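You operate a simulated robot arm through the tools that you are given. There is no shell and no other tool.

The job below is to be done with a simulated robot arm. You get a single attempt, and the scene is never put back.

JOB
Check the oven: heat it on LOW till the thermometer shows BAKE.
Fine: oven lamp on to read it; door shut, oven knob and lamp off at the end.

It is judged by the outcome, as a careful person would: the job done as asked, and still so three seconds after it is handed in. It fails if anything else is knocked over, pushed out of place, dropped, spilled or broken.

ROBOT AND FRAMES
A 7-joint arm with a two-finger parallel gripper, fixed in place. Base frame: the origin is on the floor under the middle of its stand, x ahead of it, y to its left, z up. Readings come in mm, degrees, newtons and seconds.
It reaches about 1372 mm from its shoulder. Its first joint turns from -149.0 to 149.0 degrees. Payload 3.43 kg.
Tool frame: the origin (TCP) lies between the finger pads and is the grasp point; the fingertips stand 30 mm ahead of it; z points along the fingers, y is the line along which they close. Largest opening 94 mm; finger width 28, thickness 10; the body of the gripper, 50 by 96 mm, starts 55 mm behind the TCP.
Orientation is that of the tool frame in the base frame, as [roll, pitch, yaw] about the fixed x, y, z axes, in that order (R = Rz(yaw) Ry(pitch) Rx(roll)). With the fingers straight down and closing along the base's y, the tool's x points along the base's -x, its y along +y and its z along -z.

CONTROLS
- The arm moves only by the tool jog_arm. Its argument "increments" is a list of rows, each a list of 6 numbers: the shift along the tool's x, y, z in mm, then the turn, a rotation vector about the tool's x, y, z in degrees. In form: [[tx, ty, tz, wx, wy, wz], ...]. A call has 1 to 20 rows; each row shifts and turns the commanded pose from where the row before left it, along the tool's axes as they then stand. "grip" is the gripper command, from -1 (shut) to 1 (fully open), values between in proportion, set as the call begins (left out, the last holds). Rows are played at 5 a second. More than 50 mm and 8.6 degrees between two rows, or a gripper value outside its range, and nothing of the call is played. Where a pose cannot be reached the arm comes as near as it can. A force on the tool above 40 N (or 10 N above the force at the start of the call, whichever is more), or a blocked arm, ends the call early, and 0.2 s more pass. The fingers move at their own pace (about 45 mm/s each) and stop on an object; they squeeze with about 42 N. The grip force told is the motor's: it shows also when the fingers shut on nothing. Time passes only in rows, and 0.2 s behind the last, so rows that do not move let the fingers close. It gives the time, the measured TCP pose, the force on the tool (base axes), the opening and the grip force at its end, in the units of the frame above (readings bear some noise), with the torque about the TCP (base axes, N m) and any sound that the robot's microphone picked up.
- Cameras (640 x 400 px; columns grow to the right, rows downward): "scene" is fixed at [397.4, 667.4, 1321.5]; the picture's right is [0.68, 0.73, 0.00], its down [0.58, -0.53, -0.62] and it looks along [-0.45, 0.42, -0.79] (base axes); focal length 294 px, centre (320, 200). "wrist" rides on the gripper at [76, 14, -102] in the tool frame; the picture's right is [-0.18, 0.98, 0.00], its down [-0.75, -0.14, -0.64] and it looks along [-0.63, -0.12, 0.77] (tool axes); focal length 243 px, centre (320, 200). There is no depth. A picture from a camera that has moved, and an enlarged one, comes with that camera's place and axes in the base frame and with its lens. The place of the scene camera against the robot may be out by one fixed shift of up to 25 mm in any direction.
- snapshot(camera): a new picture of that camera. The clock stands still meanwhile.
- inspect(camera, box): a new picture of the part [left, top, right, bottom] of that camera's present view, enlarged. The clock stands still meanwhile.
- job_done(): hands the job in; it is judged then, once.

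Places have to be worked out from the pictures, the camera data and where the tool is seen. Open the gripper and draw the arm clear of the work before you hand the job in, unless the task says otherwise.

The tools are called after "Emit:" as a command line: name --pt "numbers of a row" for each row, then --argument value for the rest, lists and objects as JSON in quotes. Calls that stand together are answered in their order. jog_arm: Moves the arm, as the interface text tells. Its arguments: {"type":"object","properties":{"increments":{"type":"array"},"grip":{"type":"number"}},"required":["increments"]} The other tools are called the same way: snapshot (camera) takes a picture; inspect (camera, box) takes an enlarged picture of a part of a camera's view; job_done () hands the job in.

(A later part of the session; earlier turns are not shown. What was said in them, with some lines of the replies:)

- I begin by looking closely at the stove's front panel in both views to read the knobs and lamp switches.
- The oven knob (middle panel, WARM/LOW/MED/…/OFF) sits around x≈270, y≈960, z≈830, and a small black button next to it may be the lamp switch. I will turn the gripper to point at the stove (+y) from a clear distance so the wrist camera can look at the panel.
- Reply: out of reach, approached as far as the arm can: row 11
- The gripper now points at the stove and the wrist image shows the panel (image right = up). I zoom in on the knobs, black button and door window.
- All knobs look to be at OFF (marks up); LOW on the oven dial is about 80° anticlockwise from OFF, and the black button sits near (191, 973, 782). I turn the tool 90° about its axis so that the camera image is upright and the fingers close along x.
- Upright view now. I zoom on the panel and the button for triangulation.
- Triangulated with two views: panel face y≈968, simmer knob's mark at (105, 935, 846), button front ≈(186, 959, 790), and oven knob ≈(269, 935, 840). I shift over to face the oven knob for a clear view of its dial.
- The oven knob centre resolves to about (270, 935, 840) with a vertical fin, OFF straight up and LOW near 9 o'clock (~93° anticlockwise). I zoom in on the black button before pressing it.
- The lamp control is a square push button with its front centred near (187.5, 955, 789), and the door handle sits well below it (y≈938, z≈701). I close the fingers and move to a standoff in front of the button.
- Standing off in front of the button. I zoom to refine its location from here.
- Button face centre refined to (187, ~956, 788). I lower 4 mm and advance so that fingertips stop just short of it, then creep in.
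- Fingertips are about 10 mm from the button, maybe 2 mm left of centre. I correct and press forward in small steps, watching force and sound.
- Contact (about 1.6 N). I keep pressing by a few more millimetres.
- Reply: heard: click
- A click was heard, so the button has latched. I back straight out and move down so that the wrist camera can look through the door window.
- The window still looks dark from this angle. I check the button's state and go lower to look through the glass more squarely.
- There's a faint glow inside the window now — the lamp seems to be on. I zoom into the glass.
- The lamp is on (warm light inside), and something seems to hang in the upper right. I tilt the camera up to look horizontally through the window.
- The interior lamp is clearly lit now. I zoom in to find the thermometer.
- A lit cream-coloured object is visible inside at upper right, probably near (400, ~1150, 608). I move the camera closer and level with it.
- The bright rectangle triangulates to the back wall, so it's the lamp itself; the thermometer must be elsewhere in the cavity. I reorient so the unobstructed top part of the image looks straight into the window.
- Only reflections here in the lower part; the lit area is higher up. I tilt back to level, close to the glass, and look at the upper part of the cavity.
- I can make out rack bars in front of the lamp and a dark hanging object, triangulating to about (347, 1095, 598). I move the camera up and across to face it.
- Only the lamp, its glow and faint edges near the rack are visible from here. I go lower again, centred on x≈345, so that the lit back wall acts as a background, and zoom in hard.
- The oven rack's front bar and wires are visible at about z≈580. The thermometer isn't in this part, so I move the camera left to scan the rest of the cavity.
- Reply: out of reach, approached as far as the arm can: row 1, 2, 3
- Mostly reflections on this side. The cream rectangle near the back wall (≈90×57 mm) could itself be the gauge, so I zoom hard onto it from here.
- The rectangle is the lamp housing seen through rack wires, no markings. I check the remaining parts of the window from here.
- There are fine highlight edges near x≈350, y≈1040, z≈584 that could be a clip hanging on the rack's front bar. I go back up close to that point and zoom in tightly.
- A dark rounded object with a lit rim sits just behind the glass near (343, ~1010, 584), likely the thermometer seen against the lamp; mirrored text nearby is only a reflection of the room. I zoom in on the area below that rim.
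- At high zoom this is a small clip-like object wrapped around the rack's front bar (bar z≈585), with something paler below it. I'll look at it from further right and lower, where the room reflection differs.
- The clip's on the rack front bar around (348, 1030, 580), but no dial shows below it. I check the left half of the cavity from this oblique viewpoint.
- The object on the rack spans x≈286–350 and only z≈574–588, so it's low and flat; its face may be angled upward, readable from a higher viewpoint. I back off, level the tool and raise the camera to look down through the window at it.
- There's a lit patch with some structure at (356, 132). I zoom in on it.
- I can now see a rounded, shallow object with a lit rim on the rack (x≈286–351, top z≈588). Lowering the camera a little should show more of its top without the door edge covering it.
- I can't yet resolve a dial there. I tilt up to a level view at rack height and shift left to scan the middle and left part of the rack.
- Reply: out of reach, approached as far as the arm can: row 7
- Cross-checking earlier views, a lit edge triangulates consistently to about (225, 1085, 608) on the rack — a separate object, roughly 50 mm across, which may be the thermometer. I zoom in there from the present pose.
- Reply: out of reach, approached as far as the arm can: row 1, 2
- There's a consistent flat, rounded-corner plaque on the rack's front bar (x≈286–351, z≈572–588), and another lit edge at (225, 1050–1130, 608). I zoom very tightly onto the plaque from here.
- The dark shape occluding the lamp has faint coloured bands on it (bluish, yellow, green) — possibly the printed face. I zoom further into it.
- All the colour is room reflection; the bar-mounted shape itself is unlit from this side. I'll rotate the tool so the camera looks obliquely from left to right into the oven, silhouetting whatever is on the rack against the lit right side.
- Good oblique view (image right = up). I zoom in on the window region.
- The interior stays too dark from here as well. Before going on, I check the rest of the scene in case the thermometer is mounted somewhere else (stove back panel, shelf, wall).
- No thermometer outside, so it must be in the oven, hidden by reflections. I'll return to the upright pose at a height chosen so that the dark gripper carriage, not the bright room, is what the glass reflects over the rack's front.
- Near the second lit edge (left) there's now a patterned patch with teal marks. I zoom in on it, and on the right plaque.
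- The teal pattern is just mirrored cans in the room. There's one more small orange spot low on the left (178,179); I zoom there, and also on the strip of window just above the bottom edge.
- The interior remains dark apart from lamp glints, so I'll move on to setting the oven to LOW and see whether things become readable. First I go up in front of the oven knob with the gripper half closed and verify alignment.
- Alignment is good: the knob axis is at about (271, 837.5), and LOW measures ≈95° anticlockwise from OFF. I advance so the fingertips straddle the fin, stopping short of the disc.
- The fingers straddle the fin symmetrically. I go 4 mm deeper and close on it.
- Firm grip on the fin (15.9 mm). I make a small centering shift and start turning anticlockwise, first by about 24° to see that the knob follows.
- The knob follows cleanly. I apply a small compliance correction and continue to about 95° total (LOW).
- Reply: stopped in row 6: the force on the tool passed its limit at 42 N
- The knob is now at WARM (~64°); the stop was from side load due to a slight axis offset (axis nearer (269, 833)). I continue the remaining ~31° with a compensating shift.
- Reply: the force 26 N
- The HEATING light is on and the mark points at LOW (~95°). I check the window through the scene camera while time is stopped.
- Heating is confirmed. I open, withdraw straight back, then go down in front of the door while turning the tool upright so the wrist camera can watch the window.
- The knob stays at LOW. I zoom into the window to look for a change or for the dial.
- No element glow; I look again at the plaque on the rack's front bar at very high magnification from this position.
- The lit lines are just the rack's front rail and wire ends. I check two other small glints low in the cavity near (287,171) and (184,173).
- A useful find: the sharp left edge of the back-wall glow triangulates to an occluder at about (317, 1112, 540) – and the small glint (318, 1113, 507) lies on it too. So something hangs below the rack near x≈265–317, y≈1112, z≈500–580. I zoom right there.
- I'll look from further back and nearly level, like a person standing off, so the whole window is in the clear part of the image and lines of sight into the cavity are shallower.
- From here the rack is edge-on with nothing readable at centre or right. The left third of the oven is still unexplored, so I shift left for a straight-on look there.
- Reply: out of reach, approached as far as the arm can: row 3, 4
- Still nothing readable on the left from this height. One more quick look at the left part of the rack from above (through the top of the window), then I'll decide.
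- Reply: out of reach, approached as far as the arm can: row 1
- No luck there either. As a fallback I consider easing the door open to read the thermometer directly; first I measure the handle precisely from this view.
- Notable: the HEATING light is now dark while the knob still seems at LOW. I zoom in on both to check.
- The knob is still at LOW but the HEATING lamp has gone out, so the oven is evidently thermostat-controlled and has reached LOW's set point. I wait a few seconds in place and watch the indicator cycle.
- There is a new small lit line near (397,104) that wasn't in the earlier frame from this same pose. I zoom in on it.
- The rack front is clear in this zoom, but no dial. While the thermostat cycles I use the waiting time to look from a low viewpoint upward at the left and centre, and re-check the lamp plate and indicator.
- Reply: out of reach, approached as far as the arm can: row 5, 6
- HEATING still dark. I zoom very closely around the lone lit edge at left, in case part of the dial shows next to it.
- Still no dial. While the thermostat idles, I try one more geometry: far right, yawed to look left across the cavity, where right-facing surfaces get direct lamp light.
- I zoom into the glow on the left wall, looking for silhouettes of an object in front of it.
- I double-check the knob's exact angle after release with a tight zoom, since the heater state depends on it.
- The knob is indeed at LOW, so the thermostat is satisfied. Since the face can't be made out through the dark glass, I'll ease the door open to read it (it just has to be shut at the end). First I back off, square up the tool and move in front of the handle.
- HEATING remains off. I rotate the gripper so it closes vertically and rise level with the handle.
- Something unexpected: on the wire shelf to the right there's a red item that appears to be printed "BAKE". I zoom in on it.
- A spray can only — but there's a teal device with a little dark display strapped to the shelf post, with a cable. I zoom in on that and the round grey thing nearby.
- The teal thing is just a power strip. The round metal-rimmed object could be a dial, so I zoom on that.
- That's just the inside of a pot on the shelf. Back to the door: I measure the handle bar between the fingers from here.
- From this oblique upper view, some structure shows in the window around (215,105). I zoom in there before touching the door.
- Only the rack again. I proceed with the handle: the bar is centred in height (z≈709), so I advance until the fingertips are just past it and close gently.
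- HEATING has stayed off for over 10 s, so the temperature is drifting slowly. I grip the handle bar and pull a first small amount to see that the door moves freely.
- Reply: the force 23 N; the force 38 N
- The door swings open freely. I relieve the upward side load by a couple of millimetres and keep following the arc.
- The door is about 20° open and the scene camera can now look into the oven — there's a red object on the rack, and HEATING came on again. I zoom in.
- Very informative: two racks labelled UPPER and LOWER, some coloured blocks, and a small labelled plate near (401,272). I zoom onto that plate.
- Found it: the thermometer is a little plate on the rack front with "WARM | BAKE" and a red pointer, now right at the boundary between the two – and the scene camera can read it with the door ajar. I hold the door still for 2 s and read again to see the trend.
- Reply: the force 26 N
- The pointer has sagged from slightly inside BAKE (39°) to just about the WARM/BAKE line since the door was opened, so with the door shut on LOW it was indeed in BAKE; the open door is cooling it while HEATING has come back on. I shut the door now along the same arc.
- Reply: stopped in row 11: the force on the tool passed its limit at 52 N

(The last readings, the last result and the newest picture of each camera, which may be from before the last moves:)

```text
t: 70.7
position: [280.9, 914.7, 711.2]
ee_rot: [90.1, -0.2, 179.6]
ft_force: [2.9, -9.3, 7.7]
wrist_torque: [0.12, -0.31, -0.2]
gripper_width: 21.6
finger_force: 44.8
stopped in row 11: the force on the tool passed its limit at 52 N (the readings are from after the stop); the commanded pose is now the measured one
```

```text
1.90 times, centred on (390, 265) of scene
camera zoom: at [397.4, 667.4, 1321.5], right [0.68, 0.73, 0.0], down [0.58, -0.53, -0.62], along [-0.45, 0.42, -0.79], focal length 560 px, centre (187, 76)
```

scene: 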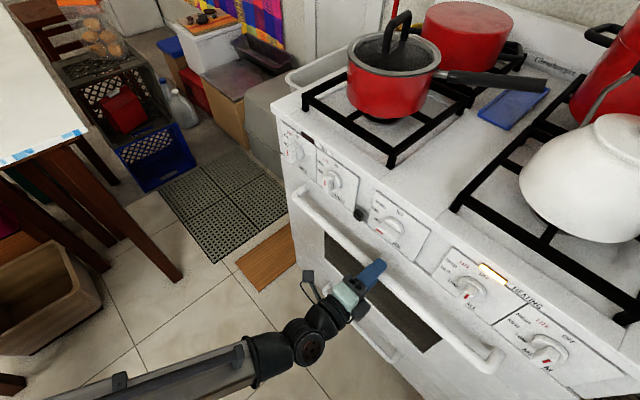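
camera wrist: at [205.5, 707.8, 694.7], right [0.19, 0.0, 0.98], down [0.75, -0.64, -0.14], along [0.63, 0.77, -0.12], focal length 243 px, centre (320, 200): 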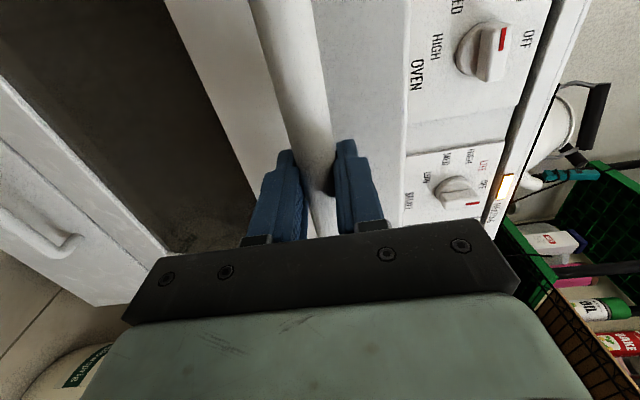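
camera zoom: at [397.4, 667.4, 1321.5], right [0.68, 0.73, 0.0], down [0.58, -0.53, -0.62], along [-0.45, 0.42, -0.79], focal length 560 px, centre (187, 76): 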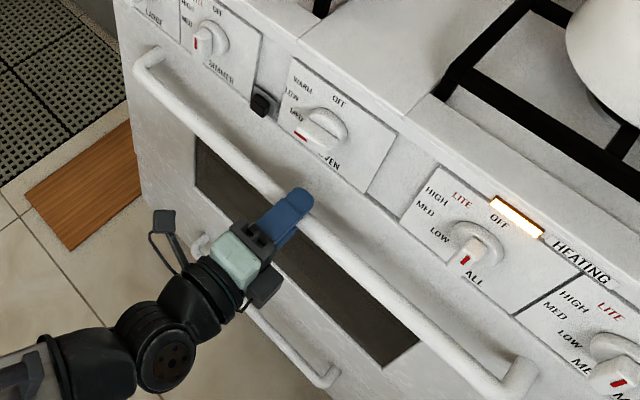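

The door is shut against its stop and HEATING is on. I release the bar and back off; next I'll switch the lamp off while the oven comes back to temperature.

Emit:
jog_arm --pt "0 0 0 0 0 0" --pt "0 0 0 0 0 0" --pt "0 0 -35 0 0 0" --pt "0 0 -35 0 0 0" --grip 0.3

Emit:
jog_arm --pt "31.2 25.8 0 0 0 0" --pt "31.2 25.8 0 0 0 0" --pt "31.2 25.8 0 0 0 0" --pt "0 0 40 0 0 0" --pt "0 0 25 0 0 0" --grip -1

Emit:
inspect --camera "scene" --box '[300, 150, 540, 310]'

Emit:
snapshot --camera "wrist"

```text
t: 71.7
position: [282.4, 843.7, 711.1]
ee_rot: [90.3, -0.3, 179.7]
ft_force: [-0.5, 0.0, 0.4]
wrist_torque: [0.02, -0.01, 0.01]
gripper_width: 61.3
finger_force: 0.1
```

```text
t: 72.9
position: [187.0, 912.2, 789.7]
ee_rot: [90.3, -0.1, 179.6]
ft_force: [-0.5, -0.6, -0.4]
wrist_torque: [-0.01, 0.0, -0.01]
gripper_width: 0.2
finger_force: 33.1
```

```text
2.50 times, centred on (420, 230) of scene
camera zoom: at [397.4, 667.4, 1321.5], right [0.68, 0.73, 0.0], down [0.58, -0.53, -0.62], along [-0.45, 0.42, -0.79], focal length 735 px, centre (70, 125)
```

zoom: 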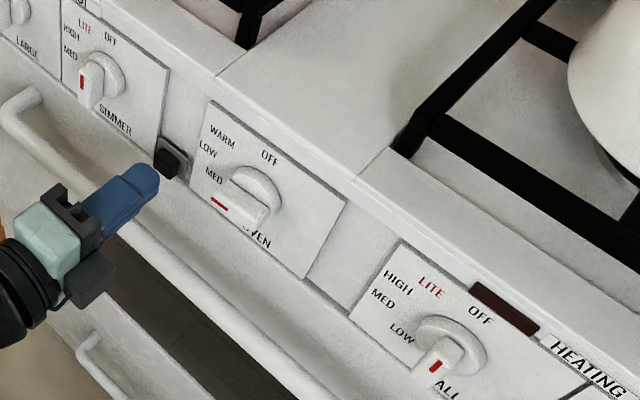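

```text
taken
camera wrist: at [110.9, 810.3, 804.8], right [0.19, 0.0, 0.98], down [0.75, -0.65, -0.14], along [0.64, 0.76, -0.12], focal length 243 px, centre (320, 200)
```

wrist: 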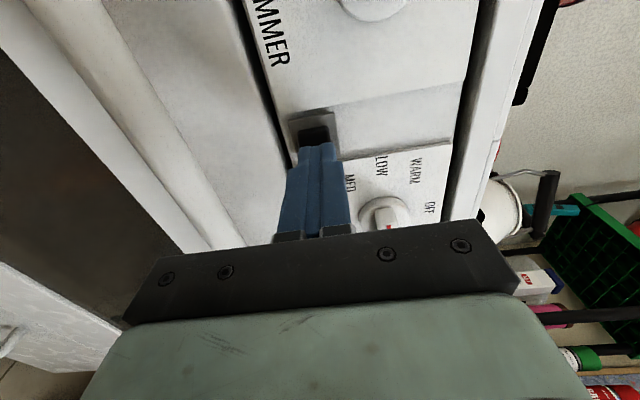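

HEATING has gone off again (thermostat back at LOW's set point) by t=72.9. The closed fingers are right in front of the lamp button, so I press it now to switch the lamp off.

Emit:
jog_arm --pt "0 -1 8 0 0 0" --pt "0 0 6 0 0 0" --pt "0 0 2 0 0 0" --pt "0 0 2 0 0 0" --pt "0 0 1.5 0 0 0"

```text
t: 74.1
position: [188.3, 930.9, 788.4]
ee_rot: [90.1, -0.2, 179.5]
ft_force: [-0.3, -8.0, 1.0]
wrist_torque: [0.06, 0.02, 0.06]
gripper_width: 0.0
finger_force: 33.3
heard: click
```

Click — the lamp toggled. I back off, open to straddle, and move in front of the oven knob with the tool tilted to match its fin.

Emit:
jog_arm --pt "0 0 -35 0 0 0" --pt "0 0 -35 0 0 0" --pt "-40 22.5 0 0 0 0" --pt "-40 22.5 0 0 0 -5" --pt "0 0 20 0 0 0" --grip 0.1

Emit:
snapshot --camera "wrist"

Emit:
inspect --camera "scene" --box '[300, 150, 540, 310]'

```text
t: 75.3
position: [269.3, 882.6, 832.0]
ee_rot: [90.2, 4.9, 179.7]
ft_force: [0.4, 0.1, -0.2]
wrist_torque: [0.0, 0.02, 0.03]
gripper_width: 51.7
finger_force: 0.1
```

```text
taken
camera wrist: at [192.2, 780.4, 840.6], right [0.1, 0.0, 0.99], down [0.76, -0.65, -0.07], along [0.64, 0.76, -0.07], focal length 243 px, centre (320, 200)
```

wrist: 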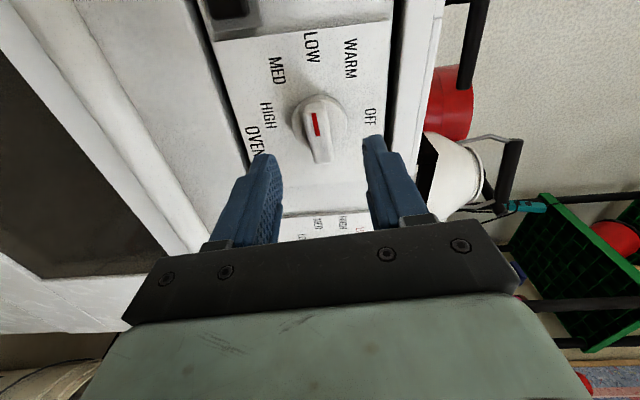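

```text
2.50 times, centred on (420, 230) of scene
camera zoom: at [397.4, 667.4, 1321.5], right [0.68, 0.73, 0.0], down [0.58, -0.53, -0.62], along [-0.45, 0.42, -0.79], focal length 735 px, centre (70, 125)
```

zoom: 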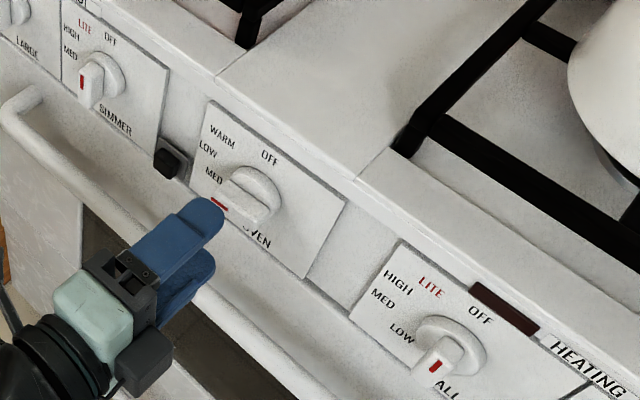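

HEATING is off, the fin is centred between the fingers. I advance, grip the knob and get ready to turn it off.

Emit:
jog_arm --pt "0 0 20 0 0 0" --pt "0 0 18 0 0 0" --pt "0 0 0 0 0 0"

Emit:
jog_arm --pt "0 0 0 0 0 0" --pt "0 0 0 0 0 0" --pt "0 0 0 0 0 0" --grip -1

Emit:
inspect --camera "wrist" --box '[200, 20, 440, 220]'

Emit:
inspect --camera "scene" --box '[440, 230, 560, 320]'

```text
t: 76.1
position: [269.1, 921.3, 832.9]
ee_rot: [90.3, 4.8, 179.7]
ft_force: [-0.8, 1.0, -0.4]
wrist_torque: [-0.02, 0.03, 0.02]
gripper_width: 51.9
finger_force: 0.0
```

```text
t: 76.9
position: [269.2, 920.2, 831.6]
ee_rot: [90.4, 4.8, 179.6]
ft_force: [-2.4, -2.9, -11.6]
wrist_torque: [0.18, 0.0, -0.12]
gripper_width: 15.9
finger_force: 30.5
```

```text
2.00 times, centred on (320, 120) of wrist
camera zoom: at [191.5, 818.6, 840.2], right [0.1, 0.01, 0.99], down [0.76, -0.65, -0.07], along [0.64, 0.76, -0.07], focal length 485 px, centre (320, 360)
```

zoom: 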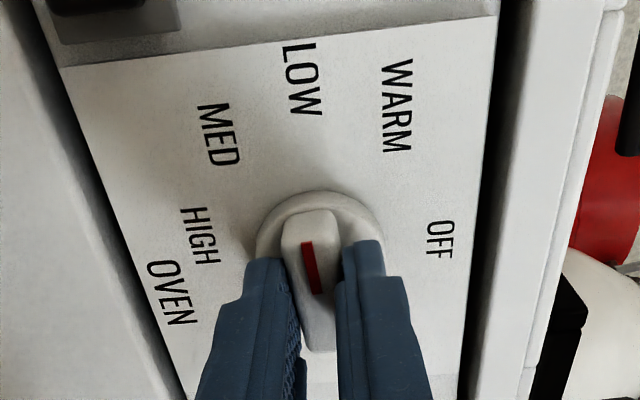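

```text
4.44 times, centred on (500, 275) of scene
camera zoom: at [397.4, 667.4, 1321.5], right [0.68, 0.73, 0.0], down [0.58, -0.53, -0.62], along [-0.45, 0.42, -0.79], focal length 1306 px, centre (-480, -133)
```

zoom: 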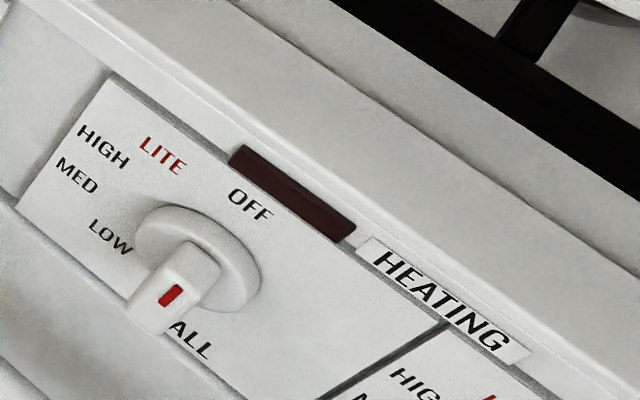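

Good grip. HEATING still off, so the oven sits at its set temperature – I turn the knob back clockwise to OFF.

Emit:
jog_arm --pt "0 -0.8 0 0 0 8" --pt "0 0 0 0 0 8" --pt "0 0 0 0 0 8" --pt "0 0 0 0 0 8" --pt "0 0 0 0 0 8" --pt "0 0 0 0 0 8" --pt "0 0 0 0 0 8" --pt "0 0 0 0 0 8" --pt "0 0 0 0 0 8" --pt "0 0 0 0 0 8" --pt "0 0 0 0 0 8" --pt "0 0 0 0 0 7.4"

Emit:
inspect --camera "wrist" --box '[220, 30, 440, 220]'

```text
t: 79.3
position: [270.7, 920.2, 832.5]
ee_rot: [90.8, -82.9, 178.7]
ft_force: [2.4, -2.1, 0.8]
wrist_torque: [0.25, 0.0, 0.33]
gripper_width: 15.8
finger_force: 44.9
stopped in row 12: the force on the tool passed its limit at 41 N (the readings are from after the stop); the commanded pose is now the measured one
```

```text
2.11 times, centred on (330, 125) of wrist
camera zoom: at [273.9, 818.1, 909.7], right [1.0, -0.01, -0.06], down [-0.05, -0.64, -0.76], along [-0.03, 0.77, -0.64], focal length 511 px, centre (299, 358)
```

zoom: 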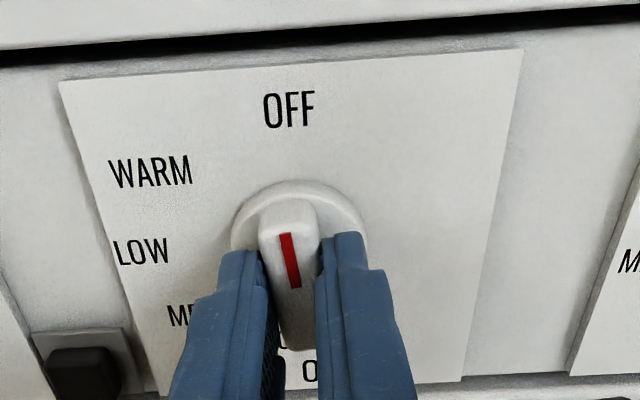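

The knob is at about 7° from OFF. I finish the last few degrees slowly.

Emit:
jog_arm --pt "0 0 0 0 0 3.5" --pt "0 0 0 0 0 3.6" --pt "0 0 0 0 0 1"

Emit:
inspect --camera "wrist" --box '[220, 30, 440, 220]'

```text
t: 80.1
position: [269.8, 920.2, 833.5]
ee_rot: [-94.4, -89.1, 4.1]
ft_force: [4.5, 1.3, 9.7]
wrist_torque: [-0.18, -1.57, 0.3]
gripper_width: 15.9
finger_force: 45.0
```

```text
2.11 times, centred on (330, 125) of wrist
camera zoom: at [284.7, 818.0, 908.2], right [0.98, -0.01, -0.2], down [-0.16, -0.64, -0.75], along [-0.12, 0.77, -0.63], focal length 511 px, centre (299, 358)
```

zoom: 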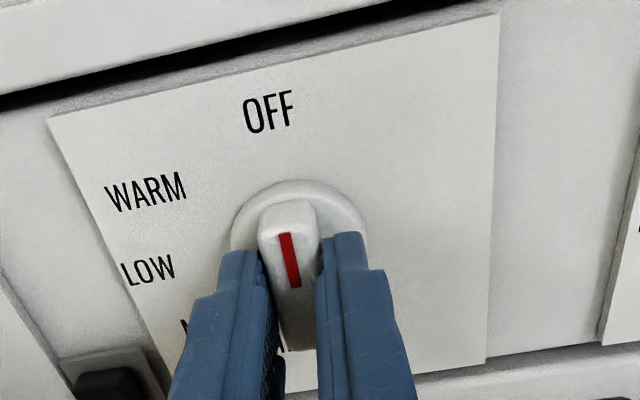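

The knob is at the OFF stop (mark straight up). I release, back away, and drop down so the wrist camera can confirm the lamp is out.

Emit:
jog_arm --pt "0 0 0 0 0 0" --pt "0 0 0 0 0 0" --pt "0 0 -40 0 0 0" --pt "0 0 -45 0 0 0" --pt "-46 5 -15 0 0 0" --pt "-46 5 -15 0 0 0" --pt "-46 5 -15 0 0 0" --pt "-46 5 -15 0 0 0" --grip 1

Emit:
snapshot --camera "wrist"

Emit:
snapshot --camera "scene"

Emit:
inspect --camera "scene" --box '[300, 150, 540, 310]'

```text
t: 81.9
position: [284.7, 776.8, 647.0]
ee_rot: [-94.8, -88.9, 4.5]
ft_force: [0.3, -1.0, 0.6]
wrist_torque: [0.0, -0.02, -0.03]
gripper_width: 93.9
finger_force: 0.1
```

```text
taken
camera wrist: at [300.5, 674.3, 723.1], right [0.98, -0.01, -0.2], down [-0.16, -0.64, -0.75], along [-0.12, 0.77, -0.63], focal length 243 px, centre (320, 200)
```

wrist: 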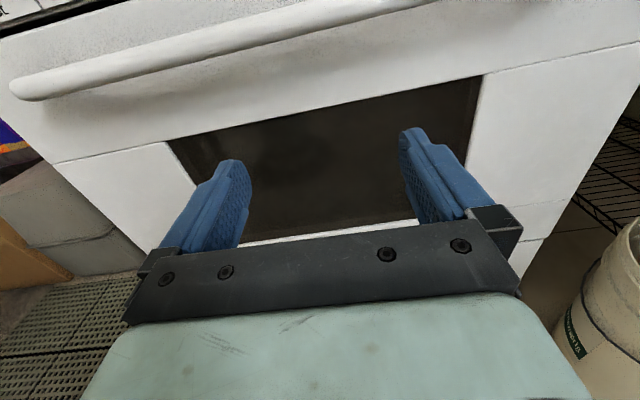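

```text
taken
```

scene: 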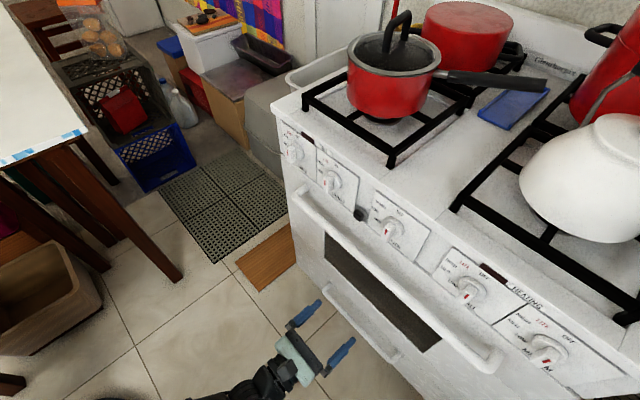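

```text
2.50 times, centred on (420, 230) of scene
camera zoom: at [397.4, 667.4, 1321.5], right [0.68, 0.73, 0.0], down [0.58, -0.53, -0.62], along [-0.45, 0.42, -0.79], focal length 735 px, centre (70, 125)
```

zoom: 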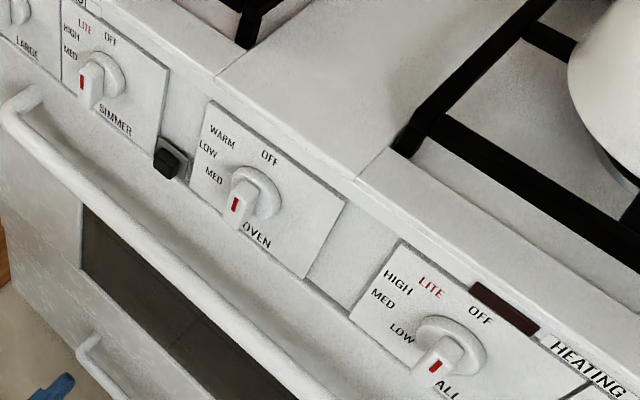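

Knob at OFF, door shut, HEATING dark. I zoom to confirm the lamp is out and the door edge is flush.

Emit:
inspect --camera "wrist" --box '[250, 75, 480, 200]'

Emit:
inspect --camera "scene" --box '[340, 195, 385, 230]'

Emit:
inspect --camera "scene" --box '[275, 130, 400, 260]'

```text
2.78 times, centred on (365, 138) of wrist
camera zoom: at [300.5, 674.3, 723.1], right [0.98, -0.01, -0.2], down [-0.16, -0.64, -0.75], along [-0.12, 0.77, -0.63], focal length 675 px, centre (195, 374)
```

zoom: 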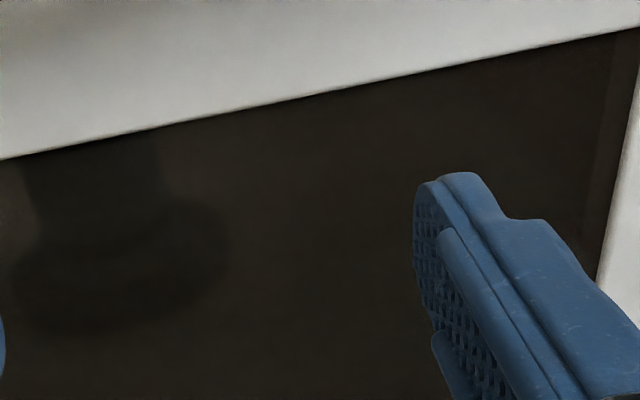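

```text
11.43 times, centred on (362, 212) of scene
camera zoom: at [397.4, 667.4, 1321.5], right [0.68, 0.73, 0.0], down [0.58, -0.53, -0.62], along [-0.45, 0.42, -0.79], focal length 3360 px, centre (-166, 57)
```

zoom: 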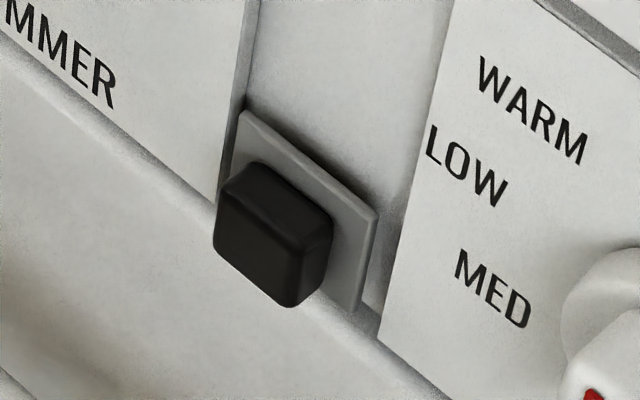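

```text
3.08 times, centred on (338, 195) of scene
camera zoom: at [397.4, 667.4, 1321.5], right [0.68, 0.73, 0.0], down [0.58, -0.53, -0.62], along [-0.45, 0.42, -0.79], focal length 904 px, centre (266, 215)
```

zoom: 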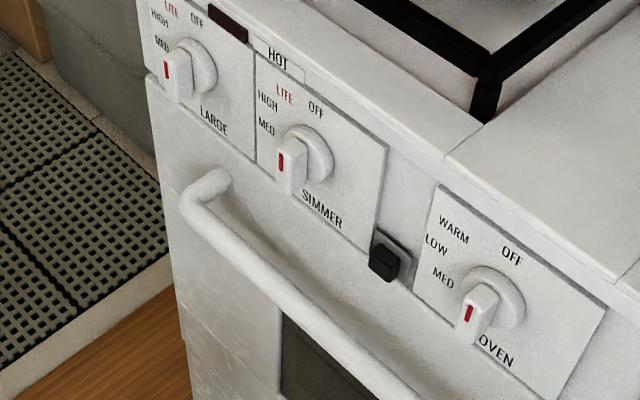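

Everything checks out: lamp dark with its button popped out as at the start, door flush, oven knob OFF, gripper open and clear. The pointer was in BAKE more than 12 s after the first thermostat cut-off, and only about 10 s have passed since this one, so I hand in now.

Emit:
job_done

```text
The job is handed in.
```

I heated the oven on LOW and handed the job in, but I did not read the thermometer at the end. BAKE at hand-in is my inference from an earlier reading, not something I saw.

**What I read:** With the lamp on, I still couldn't read the thermometer through the door glass, so I opened the door part way. The pointer was just inside BAKE. It then dropped to the WARM/BAKE line while the door stayed open.

**Why I expect BAKE:** HEATING came on when the door opened and went off again after I shut it. I take that as the oven being back at its LOW temperature. The first time HEATING went off, the oven sat at least 12 seconds with the door shut, and the pointer was still in BAKE after that. This time I handed in about 9 to 11 seconds after HEATING went off.

**State when I handed in:**
- **Knob:** at OFF.
- **Lamp:** off; its button is out again and the window is dark.
- **Door:** shut; I saw nothing moved or knocked over.
- **Arm:** gripper open, clear of the stove.
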